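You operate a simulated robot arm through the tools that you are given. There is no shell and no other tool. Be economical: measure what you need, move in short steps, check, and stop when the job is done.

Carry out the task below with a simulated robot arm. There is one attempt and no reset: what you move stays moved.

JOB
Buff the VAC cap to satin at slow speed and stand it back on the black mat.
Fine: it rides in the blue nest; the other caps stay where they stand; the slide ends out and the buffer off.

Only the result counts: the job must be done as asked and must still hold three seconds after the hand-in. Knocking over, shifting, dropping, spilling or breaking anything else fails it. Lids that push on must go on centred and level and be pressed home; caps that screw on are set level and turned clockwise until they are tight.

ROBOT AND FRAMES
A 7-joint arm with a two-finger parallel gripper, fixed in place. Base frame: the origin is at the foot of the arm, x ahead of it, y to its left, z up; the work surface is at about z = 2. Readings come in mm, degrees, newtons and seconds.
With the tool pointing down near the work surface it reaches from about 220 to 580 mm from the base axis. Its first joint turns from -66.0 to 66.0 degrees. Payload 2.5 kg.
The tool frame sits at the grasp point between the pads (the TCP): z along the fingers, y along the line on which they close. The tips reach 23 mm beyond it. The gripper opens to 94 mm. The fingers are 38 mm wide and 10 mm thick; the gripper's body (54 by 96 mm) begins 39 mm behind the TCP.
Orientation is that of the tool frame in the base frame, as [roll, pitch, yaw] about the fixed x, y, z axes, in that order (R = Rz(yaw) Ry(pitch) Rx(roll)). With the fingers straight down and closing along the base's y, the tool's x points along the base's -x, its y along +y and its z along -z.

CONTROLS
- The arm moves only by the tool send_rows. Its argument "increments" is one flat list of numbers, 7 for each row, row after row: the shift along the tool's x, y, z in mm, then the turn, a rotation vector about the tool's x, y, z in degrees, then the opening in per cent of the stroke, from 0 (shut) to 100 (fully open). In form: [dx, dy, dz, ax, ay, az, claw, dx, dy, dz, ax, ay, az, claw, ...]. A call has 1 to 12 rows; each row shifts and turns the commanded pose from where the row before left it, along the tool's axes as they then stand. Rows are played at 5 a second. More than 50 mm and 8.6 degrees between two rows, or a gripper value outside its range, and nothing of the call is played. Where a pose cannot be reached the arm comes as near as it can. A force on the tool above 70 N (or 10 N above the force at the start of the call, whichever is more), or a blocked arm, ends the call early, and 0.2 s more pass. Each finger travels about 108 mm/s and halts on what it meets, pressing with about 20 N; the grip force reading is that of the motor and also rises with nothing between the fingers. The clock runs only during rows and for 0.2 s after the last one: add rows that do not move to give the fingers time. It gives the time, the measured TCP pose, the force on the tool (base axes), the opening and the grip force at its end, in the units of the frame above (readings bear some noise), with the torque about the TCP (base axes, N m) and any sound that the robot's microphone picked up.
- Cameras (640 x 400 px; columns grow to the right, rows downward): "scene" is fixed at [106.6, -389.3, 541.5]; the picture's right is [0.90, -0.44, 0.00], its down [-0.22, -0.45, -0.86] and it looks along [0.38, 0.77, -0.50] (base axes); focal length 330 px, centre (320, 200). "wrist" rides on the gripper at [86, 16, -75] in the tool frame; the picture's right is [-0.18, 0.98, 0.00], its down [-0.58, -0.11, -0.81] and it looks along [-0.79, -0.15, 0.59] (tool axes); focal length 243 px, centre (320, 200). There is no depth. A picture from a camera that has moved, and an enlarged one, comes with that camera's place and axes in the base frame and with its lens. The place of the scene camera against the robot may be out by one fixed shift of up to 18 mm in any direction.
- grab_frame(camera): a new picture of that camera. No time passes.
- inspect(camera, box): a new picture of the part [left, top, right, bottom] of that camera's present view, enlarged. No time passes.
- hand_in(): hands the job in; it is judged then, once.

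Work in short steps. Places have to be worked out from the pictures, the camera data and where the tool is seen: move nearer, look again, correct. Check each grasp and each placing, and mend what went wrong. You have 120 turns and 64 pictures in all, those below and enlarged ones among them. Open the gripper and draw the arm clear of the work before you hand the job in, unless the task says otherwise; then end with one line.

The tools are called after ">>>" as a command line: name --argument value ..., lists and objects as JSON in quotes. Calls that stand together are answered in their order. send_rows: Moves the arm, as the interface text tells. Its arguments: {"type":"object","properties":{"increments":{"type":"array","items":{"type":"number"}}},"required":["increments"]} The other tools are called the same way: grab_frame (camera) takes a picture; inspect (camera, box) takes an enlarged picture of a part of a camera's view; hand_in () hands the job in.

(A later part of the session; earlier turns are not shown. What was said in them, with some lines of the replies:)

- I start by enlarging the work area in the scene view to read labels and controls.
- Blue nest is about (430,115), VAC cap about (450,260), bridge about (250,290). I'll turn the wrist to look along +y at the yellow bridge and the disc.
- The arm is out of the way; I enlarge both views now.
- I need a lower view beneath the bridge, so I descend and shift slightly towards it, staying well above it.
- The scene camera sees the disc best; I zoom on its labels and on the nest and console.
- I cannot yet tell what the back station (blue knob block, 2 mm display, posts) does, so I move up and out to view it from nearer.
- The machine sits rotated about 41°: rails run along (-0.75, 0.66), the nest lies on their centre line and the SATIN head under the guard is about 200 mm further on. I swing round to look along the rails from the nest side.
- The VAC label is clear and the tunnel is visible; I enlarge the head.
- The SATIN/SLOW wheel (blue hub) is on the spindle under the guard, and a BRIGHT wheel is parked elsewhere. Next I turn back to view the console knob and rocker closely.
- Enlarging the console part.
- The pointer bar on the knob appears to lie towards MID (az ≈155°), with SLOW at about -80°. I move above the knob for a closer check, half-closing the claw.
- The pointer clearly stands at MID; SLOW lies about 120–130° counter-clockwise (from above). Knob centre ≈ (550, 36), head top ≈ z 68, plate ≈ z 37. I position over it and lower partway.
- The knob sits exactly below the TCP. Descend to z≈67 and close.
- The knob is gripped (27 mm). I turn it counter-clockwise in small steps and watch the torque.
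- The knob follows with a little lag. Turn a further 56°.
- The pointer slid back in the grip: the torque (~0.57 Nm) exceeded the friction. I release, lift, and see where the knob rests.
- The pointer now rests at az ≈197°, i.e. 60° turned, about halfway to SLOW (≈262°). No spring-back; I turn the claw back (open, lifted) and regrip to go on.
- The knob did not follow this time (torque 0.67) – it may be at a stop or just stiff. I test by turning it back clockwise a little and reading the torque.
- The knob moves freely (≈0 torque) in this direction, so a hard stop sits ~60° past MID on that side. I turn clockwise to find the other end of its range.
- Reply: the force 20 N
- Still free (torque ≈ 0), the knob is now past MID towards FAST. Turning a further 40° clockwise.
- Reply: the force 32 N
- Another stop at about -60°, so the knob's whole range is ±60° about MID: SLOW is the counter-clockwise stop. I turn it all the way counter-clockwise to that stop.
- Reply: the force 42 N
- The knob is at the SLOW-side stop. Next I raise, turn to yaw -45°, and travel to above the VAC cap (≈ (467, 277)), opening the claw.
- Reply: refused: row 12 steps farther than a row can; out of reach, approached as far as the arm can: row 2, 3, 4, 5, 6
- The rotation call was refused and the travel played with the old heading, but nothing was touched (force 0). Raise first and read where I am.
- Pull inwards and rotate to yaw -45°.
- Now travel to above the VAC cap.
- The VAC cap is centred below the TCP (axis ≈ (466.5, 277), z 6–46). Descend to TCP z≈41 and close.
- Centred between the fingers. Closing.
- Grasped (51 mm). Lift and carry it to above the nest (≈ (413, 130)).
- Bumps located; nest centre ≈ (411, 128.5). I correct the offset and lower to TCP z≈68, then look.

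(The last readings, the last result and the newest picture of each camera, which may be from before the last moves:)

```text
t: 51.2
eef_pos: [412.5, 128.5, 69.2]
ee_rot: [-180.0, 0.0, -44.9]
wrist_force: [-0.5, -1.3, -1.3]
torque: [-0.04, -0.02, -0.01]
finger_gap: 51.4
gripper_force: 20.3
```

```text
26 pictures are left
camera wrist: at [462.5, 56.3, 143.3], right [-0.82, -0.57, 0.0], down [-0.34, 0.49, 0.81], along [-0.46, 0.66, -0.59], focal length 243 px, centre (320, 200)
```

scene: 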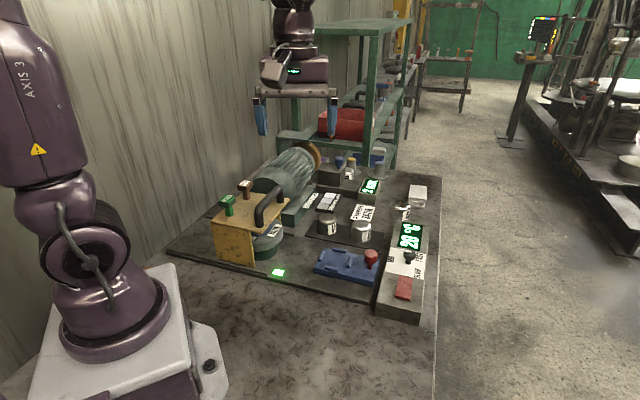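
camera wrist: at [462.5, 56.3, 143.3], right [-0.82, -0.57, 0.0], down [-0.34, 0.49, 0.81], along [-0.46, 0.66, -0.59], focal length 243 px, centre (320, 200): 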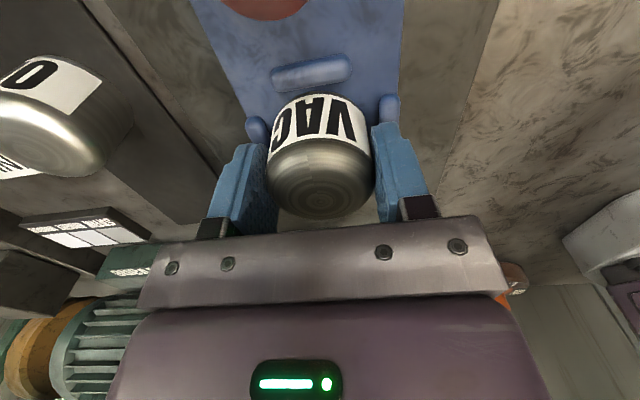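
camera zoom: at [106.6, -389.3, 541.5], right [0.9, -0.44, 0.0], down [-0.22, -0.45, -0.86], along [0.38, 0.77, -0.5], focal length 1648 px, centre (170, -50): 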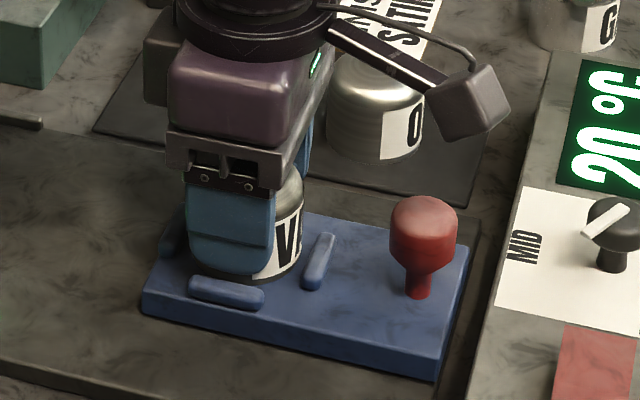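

Alignment is within about 2 mm; I shift slightly and lower in small steps watching the force.

>>> send_rows --increments '[-1.6, 1, 4, 0, 0, 0, 20, 0, 0, 4, 0, 0, 0, 20, 0, 0, 0, 0, 0, 0, 20]'

>>> send_rows --increments '[0, 0, 2, 0, 0, 0, 20, 0, 0, 0, 0, 0, 0, 20]'

>>> send_rows --increments '[0, 0, 2, 0, 0, 0, 20, 0, 0, 0, 0, 0, 0, 20]'

```text
t: 52.0
eef_pos: [412.1, 129.8, 64.2]
ee_rot: [-179.9, -0.1, -44.9]
wrist_force: [-6.0, -5.6, 43.3]
torque: [-0.36, 0.9, 0.06]
finger_gap: 51.8
gripper_force: 20.1
```

```text
t: 52.5
eef_pos: [411.5, 129.6, 62.4]
ee_rot: [-179.9, -0.2, -44.8]
wrist_force: [-1.9, -0.5, 6.5]
torque: [-0.09, 0.38, 0.0]
finger_gap: 51.4
gripper_force: 19.5
stopped in row 2: the force on the tool passed its limit at 72 N (the readings are from after the stop); the commanded pose is now the measured one
```

```text
t: 53.1
eef_pos: [411.7, 129.5, 62.8]
ee_rot: [-179.9, -0.2, -44.8]
wrist_force: [-24.0, -9.9, 56.0]
torque: [0.82, 1.0, 0.35]
finger_gap: 51.3
gripper_force: 19.9
```

Contact at TCP z ≈ 64. I back off the pressure slightly and look whether it is on the floor or on a bump.

>>> send_rows --increments '[0, 0, -2, 0, 0, 0, 20, 0, 0, 0, 0, 0, 0, 20]'

>>> inspect --camera "scene" --box '[310, 220, 380, 280]'

>>> inspect --camera "wrist" --box '[220, 20, 420, 220]'

```text
t: 53.7
eef_pos: [410.7, 129.5, 63.4]
ee_rot: [-180.0, -0.4, -44.9]
wrist_force: [-9.8, -3.3, 26.7]
torque: [0.0, 0.81, 0.25]
finger_gap: 51.6
gripper_force: 19.8
```

```text
6.67 times, centred on (345, 250) of scene
camera zoom: at [106.5, -389.3, 541.5], right [0.9, -0.44, 0.0], down [-0.22, -0.45, -0.86], along [0.38, 0.77, -0.5], focal length 2197 px, centre (153, -133)
```

zoom: 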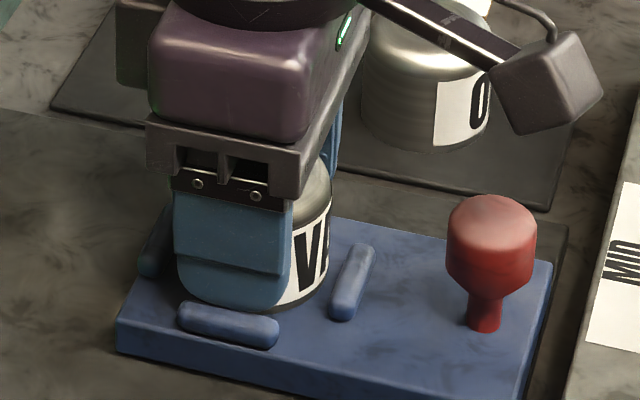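

```text
2.00 times, centred on (320, 120) of wrist
camera zoom: at [462.1, 57.0, 138.0], right [-0.82, -0.57, 0.0], down [-0.34, 0.49, 0.8], along [-0.45, 0.66, -0.59], focal length 485 px, centre (320, 360)
```

zoom: 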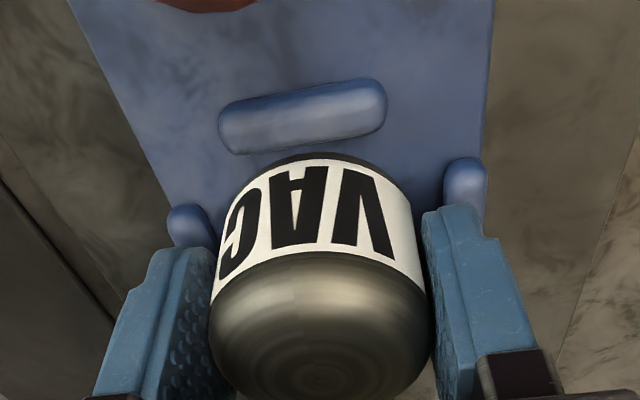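

The reaction is offset to the inner side and the gap to the outer bump looks ~7 mm: the cap probably rides on the inner bump. Lift, shift 4 mm outward, lower again.

>>> send_rows --increments '[0, 0, -5, 0, 0, 0, 20, 4, 0, 0, 0, 0, 0, 20, 0, 0, 3, 0, 0, 0, 20, 0, 0, 0, 0, 0, 0, 20]'

>>> send_rows --increments '[0, 0, 1.5, 0, 0, 0, 20, 0, 0, 0, 0, 0, 0, 20]'

>>> send_rows --increments '[0, 0, 1.5, 0, 0, 0, 20, 0, 0, 0, 0, 0, 0, 20]'

```text
t: 54.7
eef_pos: [413.9, 126.9, 64.3]
ee_rot: [-179.9, -0.2, -44.9]
wrist_force: [-0.2, 0.0, -1.7]
torque: [-0.02, 0.01, 0.01]
finger_gap: 51.4
gripper_force: 20.3
```

```text
t: 55.3
eef_pos: [414.0, 127.4, 63.6]
ee_rot: [-179.9, -0.2, -44.9]
wrist_force: [-1.0, -0.2, -0.3]
torque: [-0.05, 0.05, 0.0]
finger_gap: 51.4
gripper_force: 19.7
```

```text
t: 55.9
eef_pos: [414.8, 126.0, 62.7]
ee_rot: [-179.9, -0.4, -44.9]
wrist_force: [-14.7, -6.8, 31.6]
torque: [0.33, 0.72, 0.23]
finger_gap: 51.3
gripper_force: 20.2
```

Contact again at ~63 mm, so this seems to be the floor. I relieve the pressure, open, and inspect how the cap sits.

>>> send_rows --increments '[0, 0, -1, 0, 0, 0, 20, 0, 0, 0, 0, 0, 0, 30, 0, 0, 0, 0, 0, 0, 60, 0, 0, 0, 0, 0, 0, 70, 0, 0, 0, 0, 0, 0, 70]'

>>> grab_frame --camera "wrist"

```text
t: 57.1
eef_pos: [415.3, 127.9, 63.9]
ee_rot: [-179.6, -0.2, -44.9]
wrist_force: [9.7, 8.6, 11.6]
torque: [0.03, 0.2, -0.24]
finger_gap: 59.9
gripper_force: 0.0
```

```text
23 pictures are left
camera wrist: at [465.3, 55.2, 138.2], right [-0.82, -0.57, -0.01], down [-0.34, 0.49, 0.8], along [-0.45, 0.67, -0.59], focal length 243 px, centre (320, 200)
```

wrist: 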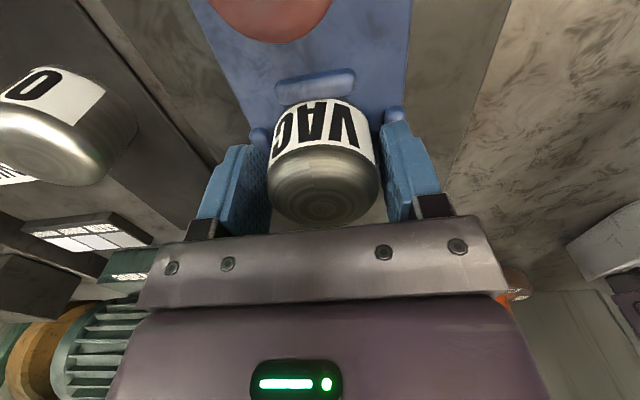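

The fingers stopped at 60 mm – their tips touch the side bumps, so those bumps reach about z 40. The cap is free; I narrow slightly and raise straight up, then look.

>>> send_rows --increments '[0, 0, 0, 0, 0, 0, 61, 0, 0, -5, 0, 0, 0, 61, 0, 0, -10, 0, 0, 0, 61, 0, 0, -25, 0, 0, 0, 61, 0, 0, -30, 0, 0, 0, 61, 0, 0, 0, 0, 0, 0, 61]'

>>> inspect --camera "wrist" --box '[220, 0, 420, 140]'

>>> inspect --camera "scene" --box '[310, 220, 380, 280]'

```text
t: 58.5
eef_pos: [412.8, 125.6, 133.6]
ee_rot: [-180.0, -0.2, -44.9]
wrist_force: [0.1, 0.4, -0.7]
torque: [0.0, -0.01, -0.01]
finger_gap: 57.1
gripper_force: 0.0
```

```text
2.86 times, centred on (320, 70) of wrist
camera zoom: at [464.0, 53.9, 207.9], right [-0.82, -0.57, 0.0], down [-0.34, 0.49, 0.8], along [-0.45, 0.66, -0.59], focal length 693 px, centre (320, 571)
```

zoom: 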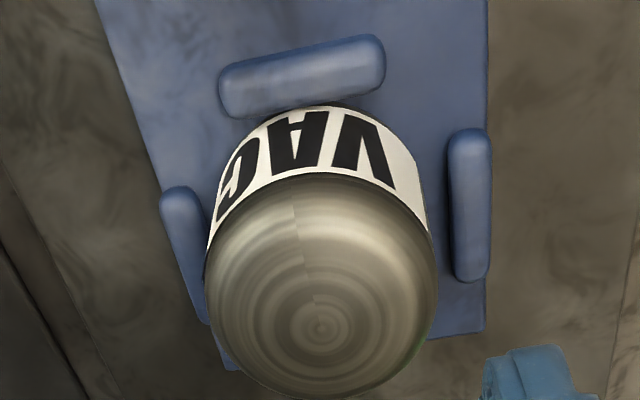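

```text
6.67 times, centred on (345, 250) of scene
camera zoom: at [106.6, -389.3, 541.5], right [0.9, -0.44, 0.0], down [-0.22, -0.45, -0.86], along [0.38, 0.77, -0.5], focal length 2197 px, centre (153, -133)
```

zoom: 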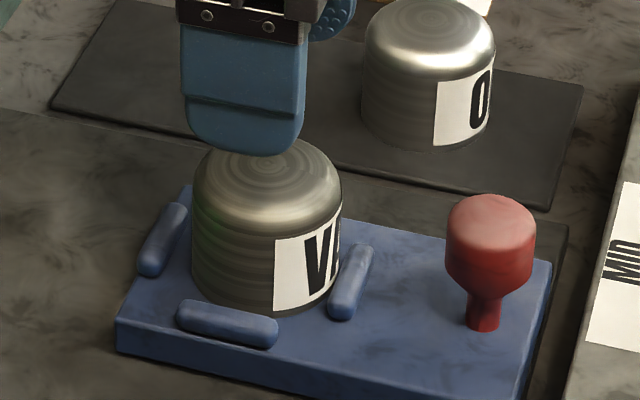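

The cap sits flat inside the four bumps. Next, the red rocker at ≈ (485, -35): I travel above it with claw shut and look.

>>> send_rows --increments '[32.9, 12.5, 0, 0, 0, 0, 40, 32.9, 12.5, 0, 0, 0, 0, 0, 32.9, 12.5, 0, 0, 0, 0, 0, 32.9, 12.5, 0, 0, 0, 0, 0, 32.9, 12.5, 0, 0, 0, 0, 0, 0, 0, 0, 0, 0, 0, 0]'

>>> inspect --camera "wrist" --box '[200, 0, 440, 200]'

>>> inspect --camera "scene" --box '[370, 230, 450, 330]'

```text
t: 59.9
eef_pos: [486.3, -34.5, 133.0]
ee_rot: [-179.9, -0.2, -44.9]
wrist_force: [-0.2, -0.1, 0.9]
torque: [0.01, -0.04, -0.02]
finger_gap: 0.1
gripper_force: 19.6
```

```text
2.00 times, centred on (320, 100) of wrist
camera zoom: at [536.5, -106.9, 207.9], right [-0.82, -0.57, 0.0], down [-0.34, 0.49, 0.8], along [-0.45, 0.66, -0.59], focal length 485 px, centre (320, 400)
```

zoom: 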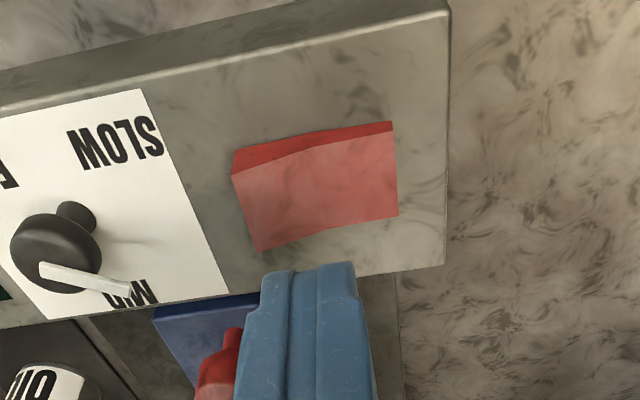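

```text
4.00 times, centred on (410, 280) of scene
camera zoom: at [106.6, -389.3, 541.5], right [0.9, -0.44, 0.0], down [-0.22, -0.45, -0.86], along [0.38, 0.77, -0.5], focal length 1318 px, centre (-40, -120)
```

zoom: 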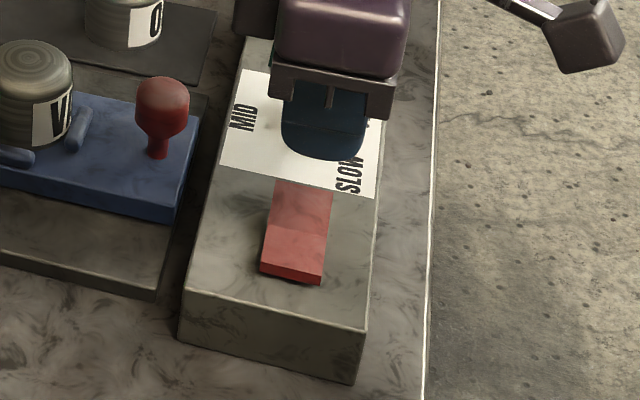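

The rocker's knob-side (NE) half stands higher, i.e. is the half to press. I position over it at (494, -20) and lower carefully.

>>> send_rows --increments '[-4.8, -15.7, 20, 0, 0, 0, 0, 0, 0, 26, 0, 0, 0, 0, 0, 0, 6, 0, 0, 0, 0, 0, 0, 0, 0, 0, 0, 0]'

>>> send_rows --increments '[0, 0, 3, 0, 0, 0, 0, 0, 0, 3, 0, 0, 0, 0, 0, 0, 0, 0, 0, 0, 0]'

```text
t: 60.9
eef_pos: [494.3, -19.1, 80.2]
ee_rot: [-179.9, -0.4, -45.0]
wrist_force: [2.0, 0.3, 0.8]
torque: [0.03, 0.0, 0.0]
finger_gap: 0.0
gripper_force: 20.2
```

```text
t: 61.7
eef_pos: [495.0, -19.1, 77.4]
ee_rot: [-179.7, -0.3, -44.9]
wrist_force: [-10.6, 3.9, 31.8]
torque: [-0.03, 0.51, -0.1]
finger_gap: 0.1
gripper_force: 19.7
```

Contact near tip z 55 with 32 N; press on a few mm.

>>> send_rows --increments '[0, 0, 2, 0, 0, 0, 0, 0, 0, 2, 0, 0, 0, 0, 0, 0, 0, 0, 0, 0, 0]'

>>> inspect --camera "scene" --box '[200, 180, 440, 320]'

```text
t: 62.2
eef_pos: [495.6, -18.4, 76.8]
ee_rot: [-179.9, -0.4, -44.9]
wrist_force: [-5.7, -0.7, 11.0]
torque: [0.02, 0.29, 0.0]
finger_gap: 0.2
gripper_force: 19.4
stopped in row 2: the force on the tool passed its limit at 74 N (the readings are from after the stop); the commanded pose is now the measured one
```

```text
2.67 times, centred on (320, 250) of scene
camera zoom: at [106.6, -389.3, 541.6], right [0.9, -0.44, 0.0], down [-0.22, -0.45, -0.86], along [0.38, 0.77, -0.5], focal length 879 px, centre (320, 67)
```

zoom: 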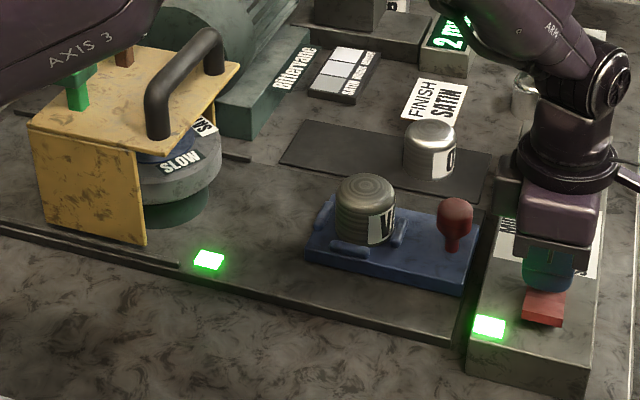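

A second green lamp is lit on the console and the wheel has turned: the buffer runs. Now lift and go over the red slide knob at ≈ (468, 70).

>>> send_rows --increments '[0, 0, -30, 0, 0, 0, 0, 0, 0, -30, 0, 0, 0, 20, -27.2, -14.2, 0, 0, 0, 0, 40, -27.2, -14.2, 0, 0, 0, 0, 62, -27.2, -14.2, 0, 0, 0, 0, 62, 0, 0, 0, 0, 0, 0, 62]'

>>> grab_frame --camera "wrist"

```text
t: 63.6
eef_pos: [466.0, 69.1, 135.2]
ee_rot: [-179.8, -0.2, -44.9]
wrist_force: [0.2, -0.2, 1.6]
torque: [-0.01, -0.01, 0.02]
finger_gap: 58.3
gripper_force: 0.0
```

```text
17 pictures are left
camera wrist: at [516.3, -2.2, 210.7], right [-0.82, -0.57, 0.0], down [-0.34, 0.49, 0.8], along [-0.45, 0.66, -0.6], focal length 243 px, centre (320, 200)
```

wrist: 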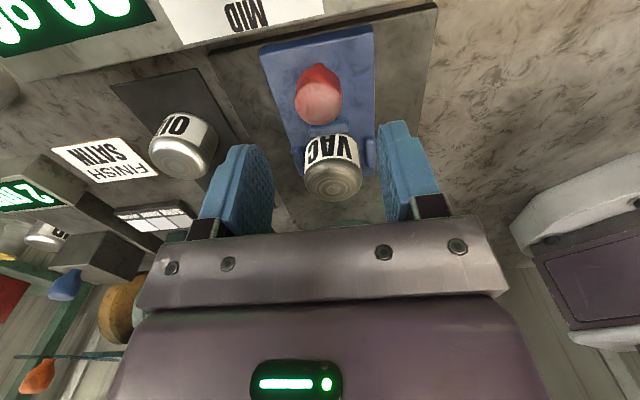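

The knob is centred below. Lower to z≈68, grip it.

>>> send_rows --increments '[0, 0, 30, 0, 0, 0, 62, 0, 0, 36, 0, 0, 0, 62, 0, 0, 0, 0, 0, 0, 62, 0, 0, 0, 0, 0, 0, 30, 0, 0, 0, 0, 0, 0, 10, 0, 0, 0, 0, 0, 0, 10]'

```text
t: 65.0
eef_pos: [467.4, 69.8, 69.6]
ee_rot: [-179.7, -0.2, -44.8]
wrist_force: [9.8, 7.8, -10.2]
torque: [-0.44, -0.49, -0.13]
finger_gap: 29.2
gripper_force: 44.6
```

Gripped the slide knob (29 mm). Now push the slide inward along -tool x in small steps, watching forces.

>>> send_rows --increments '[-12, 0, 0, 0, 0, 0, 10, -12, 0, 0, 0, 0, 0, 10, -12, 0, 0, 0, 0, 0, 10, 0, 0, 0, 0, 0, 0, 10]'

```text
t: 66.0
eef_pos: [440.5, 95.2, 70.7]
ee_rot: [-179.8, -0.2, -44.9]
wrist_force: [13.3, 13.6, -5.6]
torque: [0.3, 0.29, -0.04]
finger_gap: 29.4
gripper_force: 44.9
```

It slides; a lateral force of ~19 N along az 45° says I'm slightly off line, so I correct 1 mm and continue.

>>> send_rows --increments '[-12, -1, 0, 0, 0, 0, 10, -12, 0, 0, 0, 0, 0, 10, -12, 0, 0, 0, 0, 0, 10, 0, 0, 0, 0, 0, 0, 10]'

>>> inspect --camera "scene" --box '[220, 180, 430, 300]'

```text
t: 67.0
eef_pos: [418.3, 118.3, 69.9]
ee_rot: [-180.0, -0.4, -45.0]
wrist_force: [1.6, 0.8, 15.9]
torque: [-0.2, -0.3, -0.08]
finger_gap: 29.2
gripper_force: 44.8
```

```text
3.05 times, centred on (325, 240) of scene
camera zoom: at [106.5, -389.3, 541.5], right [0.9, -0.44, 0.0], down [-0.22, -0.45, -0.86], along [0.38, 0.77, -0.5], focal length 1004 px, centre (305, 78)
```

zoom: 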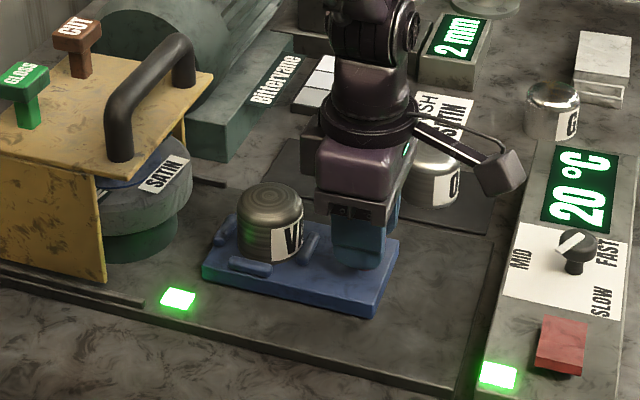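

Smooth; the cap is ~25 mm from the wheel rim. Continue with finer steps.

>>> send_rows --increments '[-8, 0, 0, 0, 0, 0, 10, -8, 0, 0, 0, 0, 0, 10, -4, 0, 0, 0, 0, 0, 10, 0, 0, 0, 0, 0, 0, 10]'

>>> send_rows --increments '[-4, 0, 0, 0, 0, 0, 10, -4, 0, 0, 0, 0, 0, 10, 0, 0, 0, 0, 0, 0, 10]'

>>> inspect --camera "scene" --box '[220, 180, 430, 300]'

```text
t: 68.0
eef_pos: [403.0, 133.8, 70.7]
ee_rot: [-179.8, -0.3, -44.9]
wrist_force: [-6.2, -7.2, 32.0]
torque: [-0.29, -0.05, -0.14]
finger_gap: 29.4
gripper_force: 44.9
```

```text
t: 68.8
eef_pos: [396.3, 140.5, 70.7]
ee_rot: [-179.9, -0.4, -44.9]
wrist_force: [-11.9, -12.6, 38.3]
torque: [-0.23, 0.2, -0.08]
finger_gap: 29.1
gripper_force: 45.3
```

```text
3.05 times, centred on (325, 240) of scene
camera zoom: at [106.4, -389.3, 541.5], right [0.9, -0.44, 0.0], down [-0.22, -0.45, -0.86], along [0.38, 0.77, -0.5], focal length 1004 px, centre (305, 78)
```

zoom: 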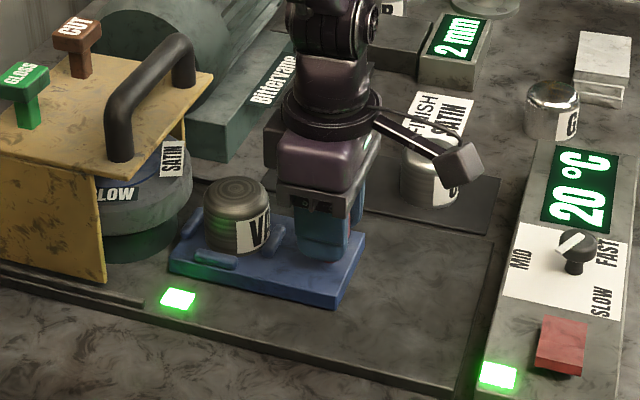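

Still free of the wheel; forces show slight misalignment, so I correct (up 1 mm, 1 mm sideways) and go on 20 mm.

>>> send_rows --increments '[-5, 1, -1, 0, 0, 0, 10, -5, 0, -0.5, 0, 0, 0, 10, -5, 0, 0, 0, 0, 0, 10, 0, 0, 0, 0, 0, 0, 10]'

>>> send_rows --increments '[-4, 0, 0, 0, 0, 0, 10, -4, 0, 0, 0, 0, 0, 10, 0, 0, 0, 0, 0, 0, 10]'

>>> inspect --camera "scene" --box '[220, 180, 430, 300]'

```text
t: 69.8
eef_pos: [388.0, 149.4, 69.6]
ee_rot: [-179.7, -0.5, -45.1]
wrist_force: [31.7, -5.3, -22.6]
torque: [0.28, 0.06, -0.16]
finger_gap: 29.5
gripper_force: 45.2
```

```text
t: 70.6
eef_pos: [384.8, 151.5, 71.9]
ee_rot: [-179.7, -1.0, -45.3]
wrist_force: [36.2, -19.3, -4.2]
torque: [-0.33, -0.46, -0.08]
finger_gap: 29.4
gripper_force: 44.8
```

```text
3.05 times, centred on (325, 240) of scene
camera zoom: at [106.6, -389.3, 541.6], right [0.9, -0.44, 0.0], down [-0.22, -0.45, -0.86], along [0.38, 0.77, -0.51], focal length 1004 px, centre (305, 78)
```

zoom: 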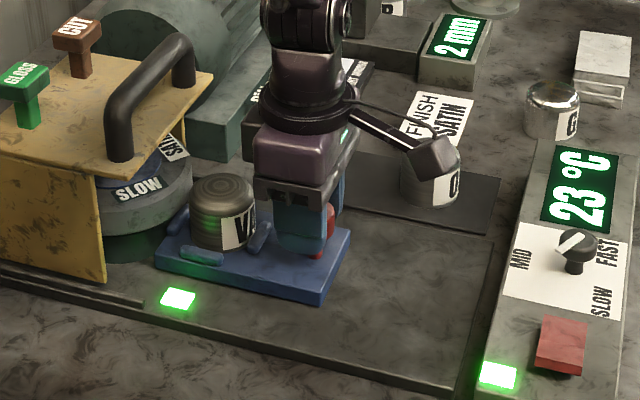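

The temperature is climbing (23 °C): the cap is at the wheel and being buffed. I hold for 2 s and check.

>>> send_rows --increments '[0, 0, 0, 0, 0, 0, 10, 0, 0, 0, 0, 0, 0, 10, 0, 0, 0, 0, 0, 0, 10, 0, 0, 0, 0, 0, 0, 10, 0, 0, 0, 0, 0, 0, 10, 0, 0, 0, 0, 0, 0, 10, 0, 0, 0, 0, 0, 0, 10, 0, 0, 0, 0, 0, 0, 10, 0, 0, 0, 0, 0, 0, 10]'

>>> inspect --camera "scene" --box '[220, 180, 430, 300]'

```text
t: 72.6
eef_pos: [383.5, 152.9, 71.9]
ee_rot: [-179.6, -1.0, -45.3]
wrist_force: [29.9, -24.6, 12.5]
torque: [-0.51, -0.47, -0.03]
finger_gap: 29.5
gripper_force: 44.7
```

```text
3.05 times, centred on (325, 240) of scene
camera zoom: at [106.5, -389.3, 541.6], right [0.9, -0.44, 0.0], down [-0.22, -0.45, -0.86], along [0.38, 0.77, -0.5], focal length 1004 px, centre (305, 78)
```

zoom: 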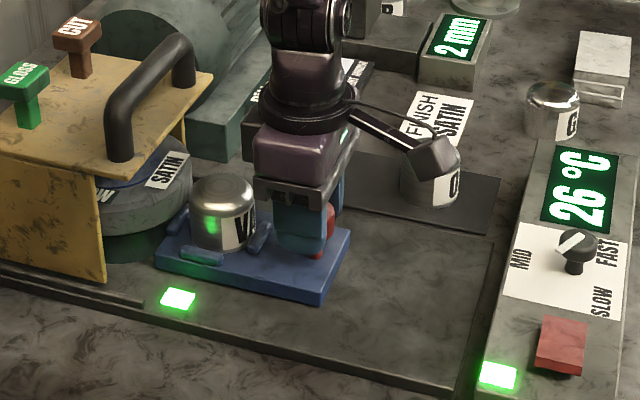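

The cap's surface has turned smooth. I pull the slide back from the wheel now and then compare its finish with the swatches.

>>> send_rows --increments '[6, 0, 0, 0, 0, 0, 10, 12, 0, 0, 0, 0, 0, 10, 12, 0, 0, 0, 0, 0, 10, 0, 0, 0, 0, 0, 0, 10]'

>>> inspect --camera "scene" --box '[270, 170, 430, 290]'

```text
t: 73.6
eef_pos: [399.8, 135.2, 70.0]
ee_rot: [-179.8, -0.2, -44.9]
wrist_force: [-2.7, -1.8, 23.6]
torque: [0.55, 0.86, 0.07]
finger_gap: 29.1
gripper_force: 44.7
```

```text
3.33 times, centred on (350, 230) of scene
camera zoom: at [106.5, -389.3, 541.5], right [0.9, -0.44, 0.0], down [-0.22, -0.45, -0.86], along [0.38, 0.77, -0.5], focal length 1098 px, centre (220, 100)
```

zoom: 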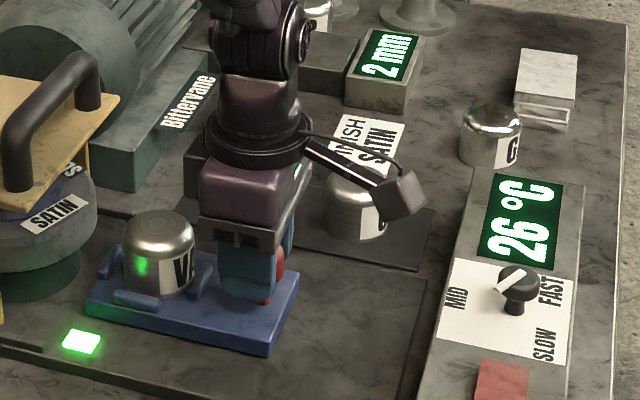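

It now looks brushed-satin (G, by contrast, is mirror-like). I pull the slide fully out.

>>> send_rows --increments '[13, 0, 0, 0, 0, 0, 10, 13, 0, 0, 0, 0, 0, 10, 13, 0, 0, 0, 0, 0, 10, 13, 0, 0, 0, 0, 0, 10, 13, 0, 0, 0, 0, 0, 10, 13, 0, 0, 0, 0, 0, 10, 8, 0, 0, 0, 0, 0, 10, 0, 0, 0, 0, 0, 0, 10]'

>>> send_rows --increments '[4, 0, 0, 0, 0, 0, 10, 4, 0, 0, 0, 0, 0, 10, 0, 0, 0, 0, 0, 0, 10]'

```text
t: 75.4
eef_pos: [462.3, 74.0, 71.8]
ee_rot: [-179.7, -0.3, -44.8]
wrist_force: [12.7, 13.7, -3.2]
torque: [-0.01, -0.04, 0.22]
finger_gap: 29.5
gripper_force: 45.2
```

```text
t: 76.2
eef_pos: [465.1, 73.3, 71.5]
ee_rot: [179.9, 0.2, -44.7]
wrist_force: [-26.9, 20.7, 20.1]
torque: [0.15, 0.16, -0.03]
finger_gap: 29.3
gripper_force: 44.7
```

The slide is against its outer stop (≈34 N opposing). Release and rise.

>>> send_rows --increments '[-3, 0, 0, 0, 0, 0, 10, 0, 0, 0, 0, 0, 0, 40, 0, 0, 0, 0, 0, 0, 62, 0, 0, 0, 0, 0, 0, 62, 0, 0, -30, 0, 0, 0, 62, 0, 0, -32, 0, 0, 0, 62, 0, 0, 0, 0, 0, 0, 62]'

>>> inspect --camera "scene" --box '[310, 190, 430, 320]'

```text
t: 77.8
eef_pos: [464.7, 71.0, 133.5]
ee_rot: [-179.9, -0.2, -44.8]
wrist_force: [-0.5, -0.1, 0.8]
torque: [-0.01, 0.01, -0.01]
finger_gap: 58.3
gripper_force: 0.1
```

```text
3.08 times, centred on (370, 255) of scene
camera zoom: at [106.6, -389.3, 541.5], right [0.9, -0.44, 0.0], down [-0.22, -0.45, -0.86], along [0.38, 0.77, -0.5], focal length 1014 px, centre (166, 31)
```

zoom: 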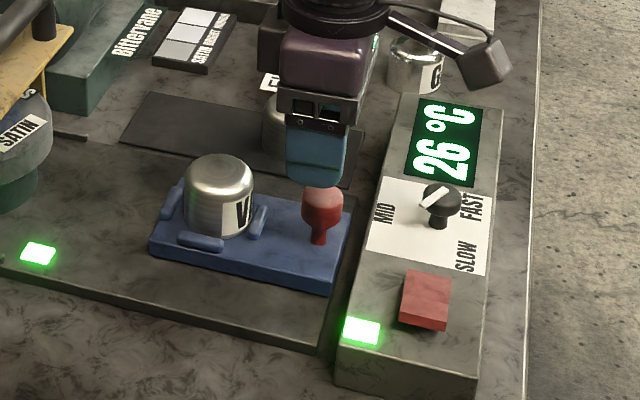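

The slide is out and the cap now has an even satin sheen. Next: switch off by pressing the raised SW half of the rocker (≈ (473, -42)).

>>> send_rows --increments '[28.8, 24.4, 0, 0, 0, 0, 30, 28.8, 24.4, 0, 0, 0, 0, 0, 28.8, 24.4, 0, 0, 0, 0, 0, 0, 0, 25, 0, 0, 0, 0, 0, 0, 24, 0, 0, 0, 0, 0, 0, 0, 0, 0, 0, 0]'

>>> send_rows --increments '[0, 0, 3, 0, 0, 0, 0, 0, 0, 2, 0, 0, 0, 0, 0, 0, 0, 0, 0, 0, 0]'

```text
t: 79.2
eef_pos: [475.0, -42.7, 85.2]
ee_rot: [-179.8, -0.3, -44.8]
wrist_force: [-0.6, -0.2, 0.4]
torque: [-0.02, 0.02, -0.01]
finger_gap: 0.0
gripper_force: 19.8
```

```text
t: 80.0
eef_pos: [476.4, -42.3, 81.1]
ee_rot: [-179.7, -0.3, -44.9]
wrist_force: [-0.6, -0.7, 1.1]
torque: [-0.02, -0.01, 0.04]
finger_gap: 0.2
gripper_force: 20.0
```

>>> send_rows --increments '[-1, 1, 3, 0, 0, 0, 0, 0, 0, 1.5, 0, 0, 0, 0, 0, 0, 0, 0, 0, 0, 0]'

>>> send_rows --increments '[0, 0, 2.5, 0, 0, 0, 0, 0, 0, 0, 0, 0, 0, 0]'

>>> inspect --camera "scene" --box '[240, 190, 440, 330]'

```text
t: 80.8
eef_pos: [474.1, -43.4, 77.4]
ee_rot: [-179.9, -0.5, -45.0]
wrist_force: [-20.0, -6.0, 39.6]
torque: [0.36, 0.42, 0.18]
finger_gap: 0.1
gripper_force: 19.5
```

```text
t: 81.3
eef_pos: [475.3, -42.6, 77.0]
ee_rot: [180.0, -0.4, -44.8]
wrist_force: [-6.2, -0.5, 10.6]
torque: [0.18, 0.19, 0.17]
finger_gap: 0.0
gripper_force: 20.2
stopped in row 2: the force on the tool passed its limit at 74 N (the readings are from after the stop); the commanded pose is now the measured one
```

```text
2.86 times, centred on (340, 260) of scene
camera zoom: at [106.6, -389.3, 541.6], right [0.9, -0.44, 0.0], down [-0.22, -0.45, -0.86], along [0.38, 0.77, -0.5], focal length 941 px, centre (263, 29)
```

zoom: 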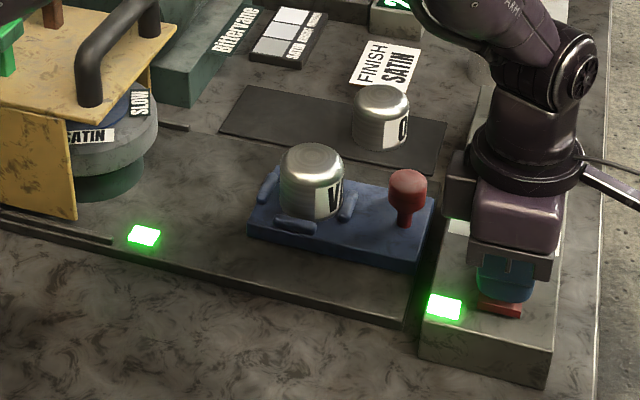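

The running lamp still glows. I lift, shift 8 mm further to the rocker's end and press again.

>>> send_rows --increments '[0, 0, -8, 0, 0, 0, 0, 0, 8, 0, 0, 0, 0, 0, 0, 0, 6, 0, 0, 0, 0, 0, 0, 2, 0, 0, 0, 0, 0, 0, 0, 0, 0, 0, 0]'

>>> send_rows --increments '[0, 0, 2, 0, 0, 0, 0, 0, 0, 2, 0, 0, 0, 0, 0, 0, 0, 0, 0, 0, 0]'

>>> send_rows --increments '[0, 0, -10, 0, 0, 0, 0, 0, 0, -30, 0, 0, 0, 0, 0, 0, -20, 0, 0, 0, 0, 0, 0, 0, 0, 0, 0, 0]'

>>> inspect --camera "scene" --box '[240, 190, 440, 330]'

```text
t: 82.5
eef_pos: [467.9, -48.5, 75.8]
ee_rot: [179.9, -0.4, -45.0]
wrist_force: [0.9, -0.2, -0.1]
torque: [0.02, -0.04, 0.0]
finger_gap: 0.0
gripper_force: 19.8
```

```text
t: 83.3
eef_pos: [468.4, -49.9, 75.1]
ee_rot: [179.9, -0.6, -44.9]
wrist_force: [-30.1, 4.0, 58.9]
torque: [0.77, 0.58, 0.3]
finger_gap: 0.3
gripper_force: 19.8
```

```text
t: 84.3
eef_pos: [468.5, -48.4, 132.6]
ee_rot: [-179.9, -0.4, -45.0]
wrist_force: [0.2, -0.1, 0.3]
torque: [-0.01, 0.01, 0.0]
finger_gap: 0.0
gripper_force: 19.8
```

```text
2.86 times, centred on (340, 260) of scene
camera zoom: at [106.6, -389.3, 541.5], right [0.9, -0.44, 0.0], down [-0.22, -0.45, -0.86], along [0.38, 0.77, -0.5], focal length 941 px, centre (263, 29)
```

zoom: 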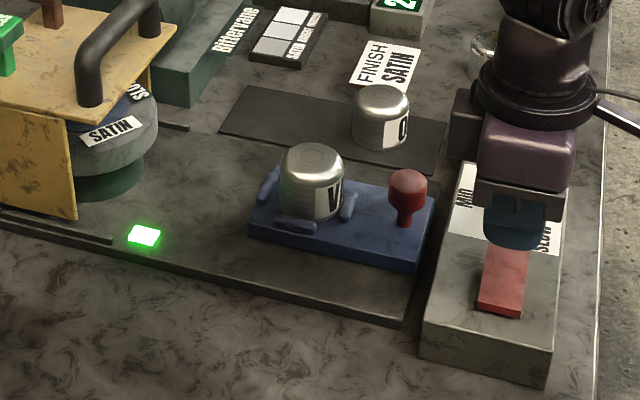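

The lamp is out: buffer off. Now back over the cap in the nest with the claw opened.

>>> send_rows --increments '[-32.4, -17, 0, 0, 0, 0, 20, -32.4, -17, 0, 0, 0, 0, 60, -32.4, -17, 0, 0, 0, 0, 90, -32.4, -17, 0, 0, 0, 0, 90, -32.4, -17, 0, 0, 0, 0, 90, 0, 0, 0, 0, 0, 0, 90]'

>>> grab_frame --camera "wrist"

```text
t: 85.7
eef_pos: [414.7, 125.9, 132.0]
ee_rot: [-180.0, -0.4, -45.0]
wrist_force: [1.2, -0.4, -0.6]
torque: [-0.01, -0.01, -0.03]
finger_gap: 84.6
gripper_force: 0.2
```

```text
8 pictures are left
camera wrist: at [464.6, 54.3, 207.7], right [-0.82, -0.57, 0.0], down [-0.34, 0.49, 0.8], along [-0.45, 0.66, -0.6], focal length 243 px, centre (320, 200)
```

wrist: 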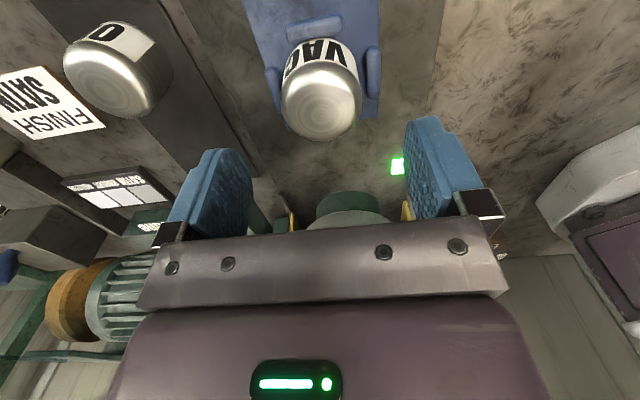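

The cap is centred under the TCP. Descend to z≈66 (tips just above the bumps) and grip.

>>> send_rows --increments '[0, 0, 30, 0, 0, 0, 90, 0, 0, 35, 0, 0, 0, 90, 0, 0, 0, 0, 0, 0, 90, 0, 0, 0, 0, 0, 0, 50, 0, 0, 0, 0, 0, 0, 20, 0, 0, 0, 0, 0, 0, 20, 0, 0, 0, 0, 0, 0, 20]'

>>> send_rows --increments '[0, 0, -20, 0, 0, 0, 20, 0, 0, -30, 0, 0, 0, 20, 0, 0, -15, 0, 0, 0, 20, 0, 0, 0, 0, 0, 0, 20]'

>>> grab_frame --camera "wrist"

```text
t: 87.3
eef_pos: [415.5, 126.4, 65.8]
ee_rot: [180.0, -0.4, -45.0]
wrist_force: [0.3, 0.3, 0.3]
torque: [0.02, 0.0, 0.0]
finger_gap: 51.0
gripper_force: 19.8
```

```text
t: 88.3
eef_pos: [414.3, 126.4, 133.5]
ee_rot: [180.0, -0.4, -44.9]
wrist_force: [-0.3, -0.7, -1.2]
torque: [-0.01, 0.04, 0.03]
finger_gap: 51.5
gripper_force: 20.1
```

```text
7 pictures are left
camera wrist: at [464.1, 54.2, 207.7], right [-0.82, -0.57, 0.0], down [-0.34, 0.49, 0.8], along [-0.45, 0.66, -0.6], focal length 243 px, centre (320, 200)
```

wrist: 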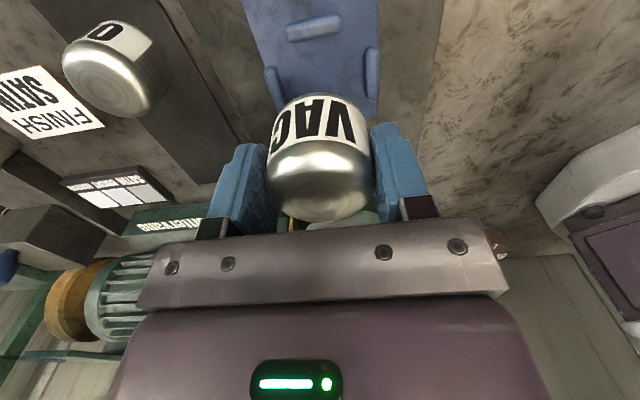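

Holding the satin cap. Carry it back to its original place on the mat (466, 276.5) and lower to z≈53.

>>> send_rows --increments '[-17.3, -35.7, 0, 0, 0, 0, 20, -17.3, -35.7, 0, 0, 0, 0, 20, -17.3, -35.7, 0, 0, 0, 0, 20, -17.3, -35.7, 0, 0, 0, 0, 20, 0, 0, 30, 0, 0, 0, 20, 0, 0, 30, 0, 0, 0, 20, 0, 0, 20, 0, 0, 0, 20, 0, 0, 0, 0, 0, 0, 20]'

>>> inspect --camera "scene" --box '[290, 190, 390, 260]'

```text
t: 90.1
eef_pos: [466.4, 274.6, 51.0]
ee_rot: [180.0, -0.4, -44.9]
wrist_force: [-0.7, -0.5, -2.0]
torque: [0.0, 0.02, -0.01]
finger_gap: 51.1
gripper_force: 19.7
```

```text
5.71 times, centred on (340, 225) of scene
camera zoom: at [106.6, -389.3, 541.5], right [0.9, -0.44, 0.0], down [-0.22, -0.45, -0.86], along [0.38, 0.77, -0.5], focal length 1883 px, centre (206, 57)
```

zoom: 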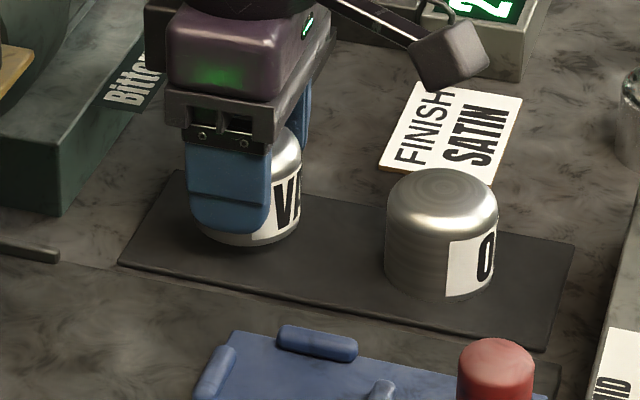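

Just above the mat, well inside it. Lower in small steps with a force check.

>>> send_rows --increments '[0, 0, 3, 0, 0, 0, 20, 0, 0, 0, 0, 0, 0, 20]'

>>> send_rows --increments '[0, 0, 1.5, 0, 0, 0, 20, 0, 0, 0, 0, 0, 0, 20]'

```text
t: 90.7
eef_pos: [465.8, 275.4, 48.6]
ee_rot: [-180.0, -0.4, -44.9]
wrist_force: [-0.3, -0.3, -1.3]
torque: [-0.01, 0.0, 0.02]
finger_gap: 51.6
gripper_force: 20.2
```

```text
t: 91.3
eef_pos: [465.0, 275.4, 46.7]
ee_rot: [180.0, -0.3, -44.9]
wrist_force: [0.1, 0.4, -1.7]
torque: [-0.02, -0.02, 0.0]
finger_gap: 51.7
gripper_force: 19.6
```

>>> send_rows --increments '[0, 0, 1.5, 0, 0, 0, 20, 0, 0, 0, 0, 0, 0, 20]'

>>> send_rows --increments '[0, 0, 1, 0, 0, 0, 20, 0, 0, 0, 0, 0, 0, 20]'

```text
t: 91.9
eef_pos: [466.0, 275.7, 45.0]
ee_rot: [-180.0, -0.4, -44.8]
wrist_force: [-0.3, -0.6, -1.5]
torque: [0.01, -0.01, 0.02]
finger_gap: 51.3
gripper_force: 20.1
```

```text
t: 92.5
eef_pos: [466.1, 276.4, 43.3]
ee_rot: [180.0, -0.4, -44.9]
wrist_force: [0.1, 1.1, -1.8]
torque: [0.01, 0.04, -0.02]
finger_gap: 51.4
gripper_force: 19.7
```

No contact yet; keep lowering 1 mm at a time.

>>> send_rows --increments '[0, 0, 1, 0, 0, 0, 20, 0, 0, 0, 0, 0, 0, 20]'

>>> send_rows --increments '[0, 0, 1, 0, 0, 0, 20, 0, 0, 0, 0, 0, 0, 20]'

>>> inspect --camera "scene" --box '[310, 200, 370, 245]'

```text
t: 93.1
eef_pos: [465.6, 275.6, 44.3]
ee_rot: [180.0, -0.5, -44.9]
wrist_force: [0.1, -0.1, -2.0]
torque: [0.02, -0.01, 0.01]
finger_gap: 51.3
gripper_force: 19.9
```

```text
t: 93.7
eef_pos: [465.7, 275.6, 42.2]
ee_rot: [180.0, -0.3, -44.9]
wrist_force: [-0.5, -0.3, -3.1]
torque: [0.0, 0.02, 0.01]
finger_gap: 51.4
gripper_force: 20.3
```

```text
8.89 times, centred on (340, 222) of scene
camera zoom: at [106.6, -389.3, 541.5], right [0.9, -0.44, 0.0], down [-0.22, -0.45, -0.86], along [0.38, 0.77, -0.5], focal length 2929 px, centre (142, 0)
```

zoom: 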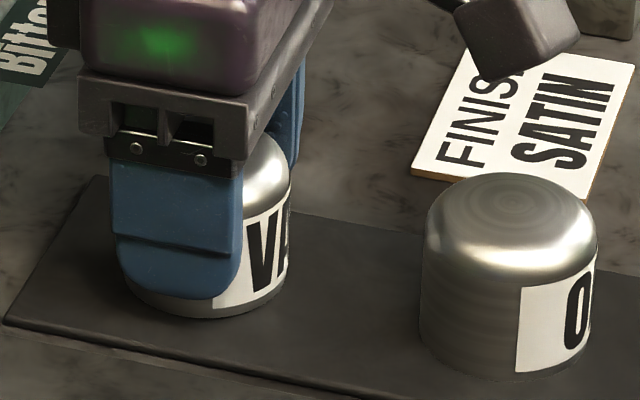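

Very near the mat now; two more 1 mm steps.

>>> send_rows --increments '[0, 0, 1, 0, 0, 0, 20, 0, 0, 0, 0, 0, 0, 20]'

>>> send_rows --increments '[0, 0, 1, 0, 0, 0, 20, 0, 0, 0, 0, 0, 0, 20]'

```text
t: 94.3
eef_pos: [466.5, 275.2, 41.3]
ee_rot: [180.0, -0.3, -44.9]
wrist_force: [0.5, -0.7, -1.7]
torque: [-0.04, -0.02, 0.03]
finger_gap: 51.4
gripper_force: 19.6
```

```text
t: 94.9
eef_pos: [465.7, 276.2, 41.2]
ee_rot: [-179.9, -0.3, -44.8]
wrist_force: [-5.4, -3.3, 7.6]
torque: [-0.11, 0.03, -0.04]
finger_gap: 51.6
gripper_force: 20.6
```

Contact (7.6 N) – the cap stands on the mat. Open wide and rise.

>>> send_rows --increments '[0, 0, 0, 0, 0, 0, 35, 0, 0, 0, 0, 0, 0, 60, 0, 0, 0, 0, 0, 0, 95, 0, 0, 0, 0, 0, 0, 95, 0, 0, -20, 0, 0, 0, 95, 0, 0, -40, 0, 0, 0, 95, 0, 0, -40, 0, 0, 0, 95, 0, 0, -40, 0, 0, 0, 95, 30, 30, 0, 0, 0, 0, 95, 30, 30, 0, 0, 0, 0, 95, 0, 0, 0, 0, 0, 0, 95]'

>>> grab_frame --camera "scene"

>>> inspect --camera "scene" --box '[240, 180, 440, 320]'

```text
t: 97.3
eef_pos: [464.9, 191.8, 181.2]
ee_rot: [-180.0, -0.4, -44.8]
wrist_force: [0.3, -0.2, -0.5]
torque: [0.01, -0.02, 0.01]
finger_gap: 89.2
gripper_force: 0.0
```

```text
4 pictures are left
```

scene: 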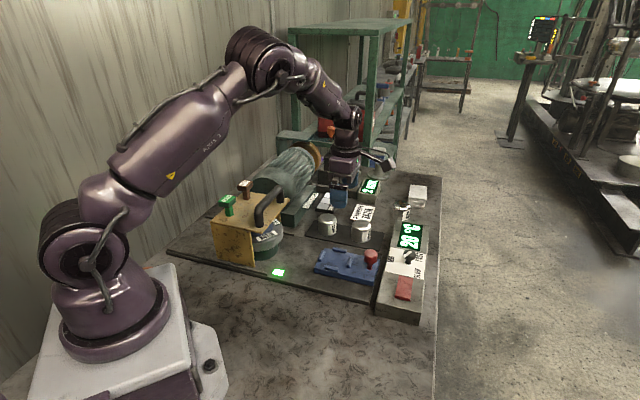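

```text
2.86 times, centred on (340, 250) of scene
camera zoom: at [106.6, -389.3, 541.5], right [0.9, -0.44, 0.0], down [-0.22, -0.45, -0.86], along [0.38, 0.77, -0.5], focal length 941 px, centre (263, 57)
```

zoom: 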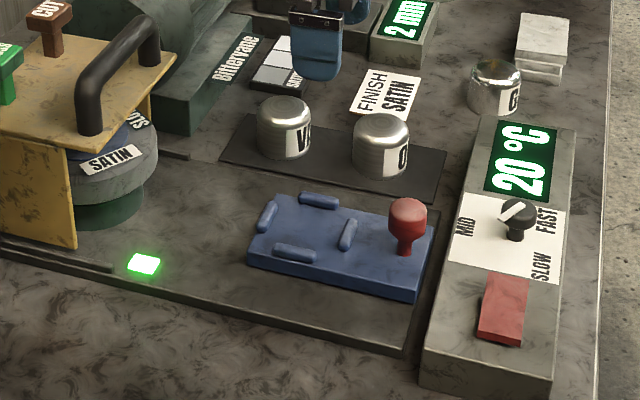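

Everything stands in place; one last look at the VAC cap's finish.

>>> inspect --camera "scene" --box '[300, 190, 420, 250]'

```text
5.33 times, centred on (360, 220) of scene
camera zoom: at [106.6, -389.3, 541.5], right [0.9, -0.44, 0.0], down [-0.22, -0.45, -0.86], along [0.38, 0.77, -0.5], focal length 1757 px, centre (107, 93)
```

zoom: 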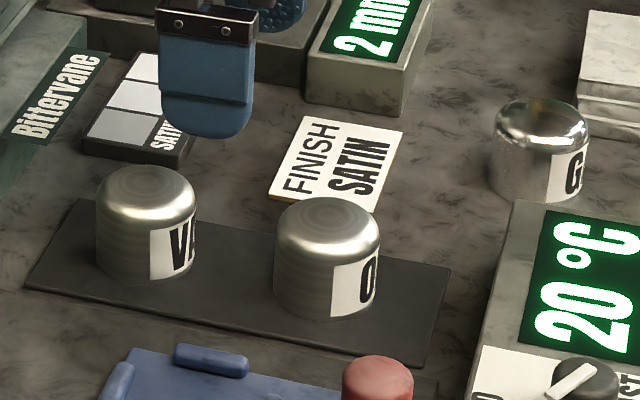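

The VAC cap has a uniform satin sheen and stands on the mat; slide out, buffer off, arm clear. Handing in.

>>> hand_in

```text
The job is handed in.
```

I buffed the VAC cap in the blue nest for about 3 seconds with the knob at its SLOW-side stop. It now looks satin and stands back on the black mat, with the slide out, the buffer off and the other caps where they stood.
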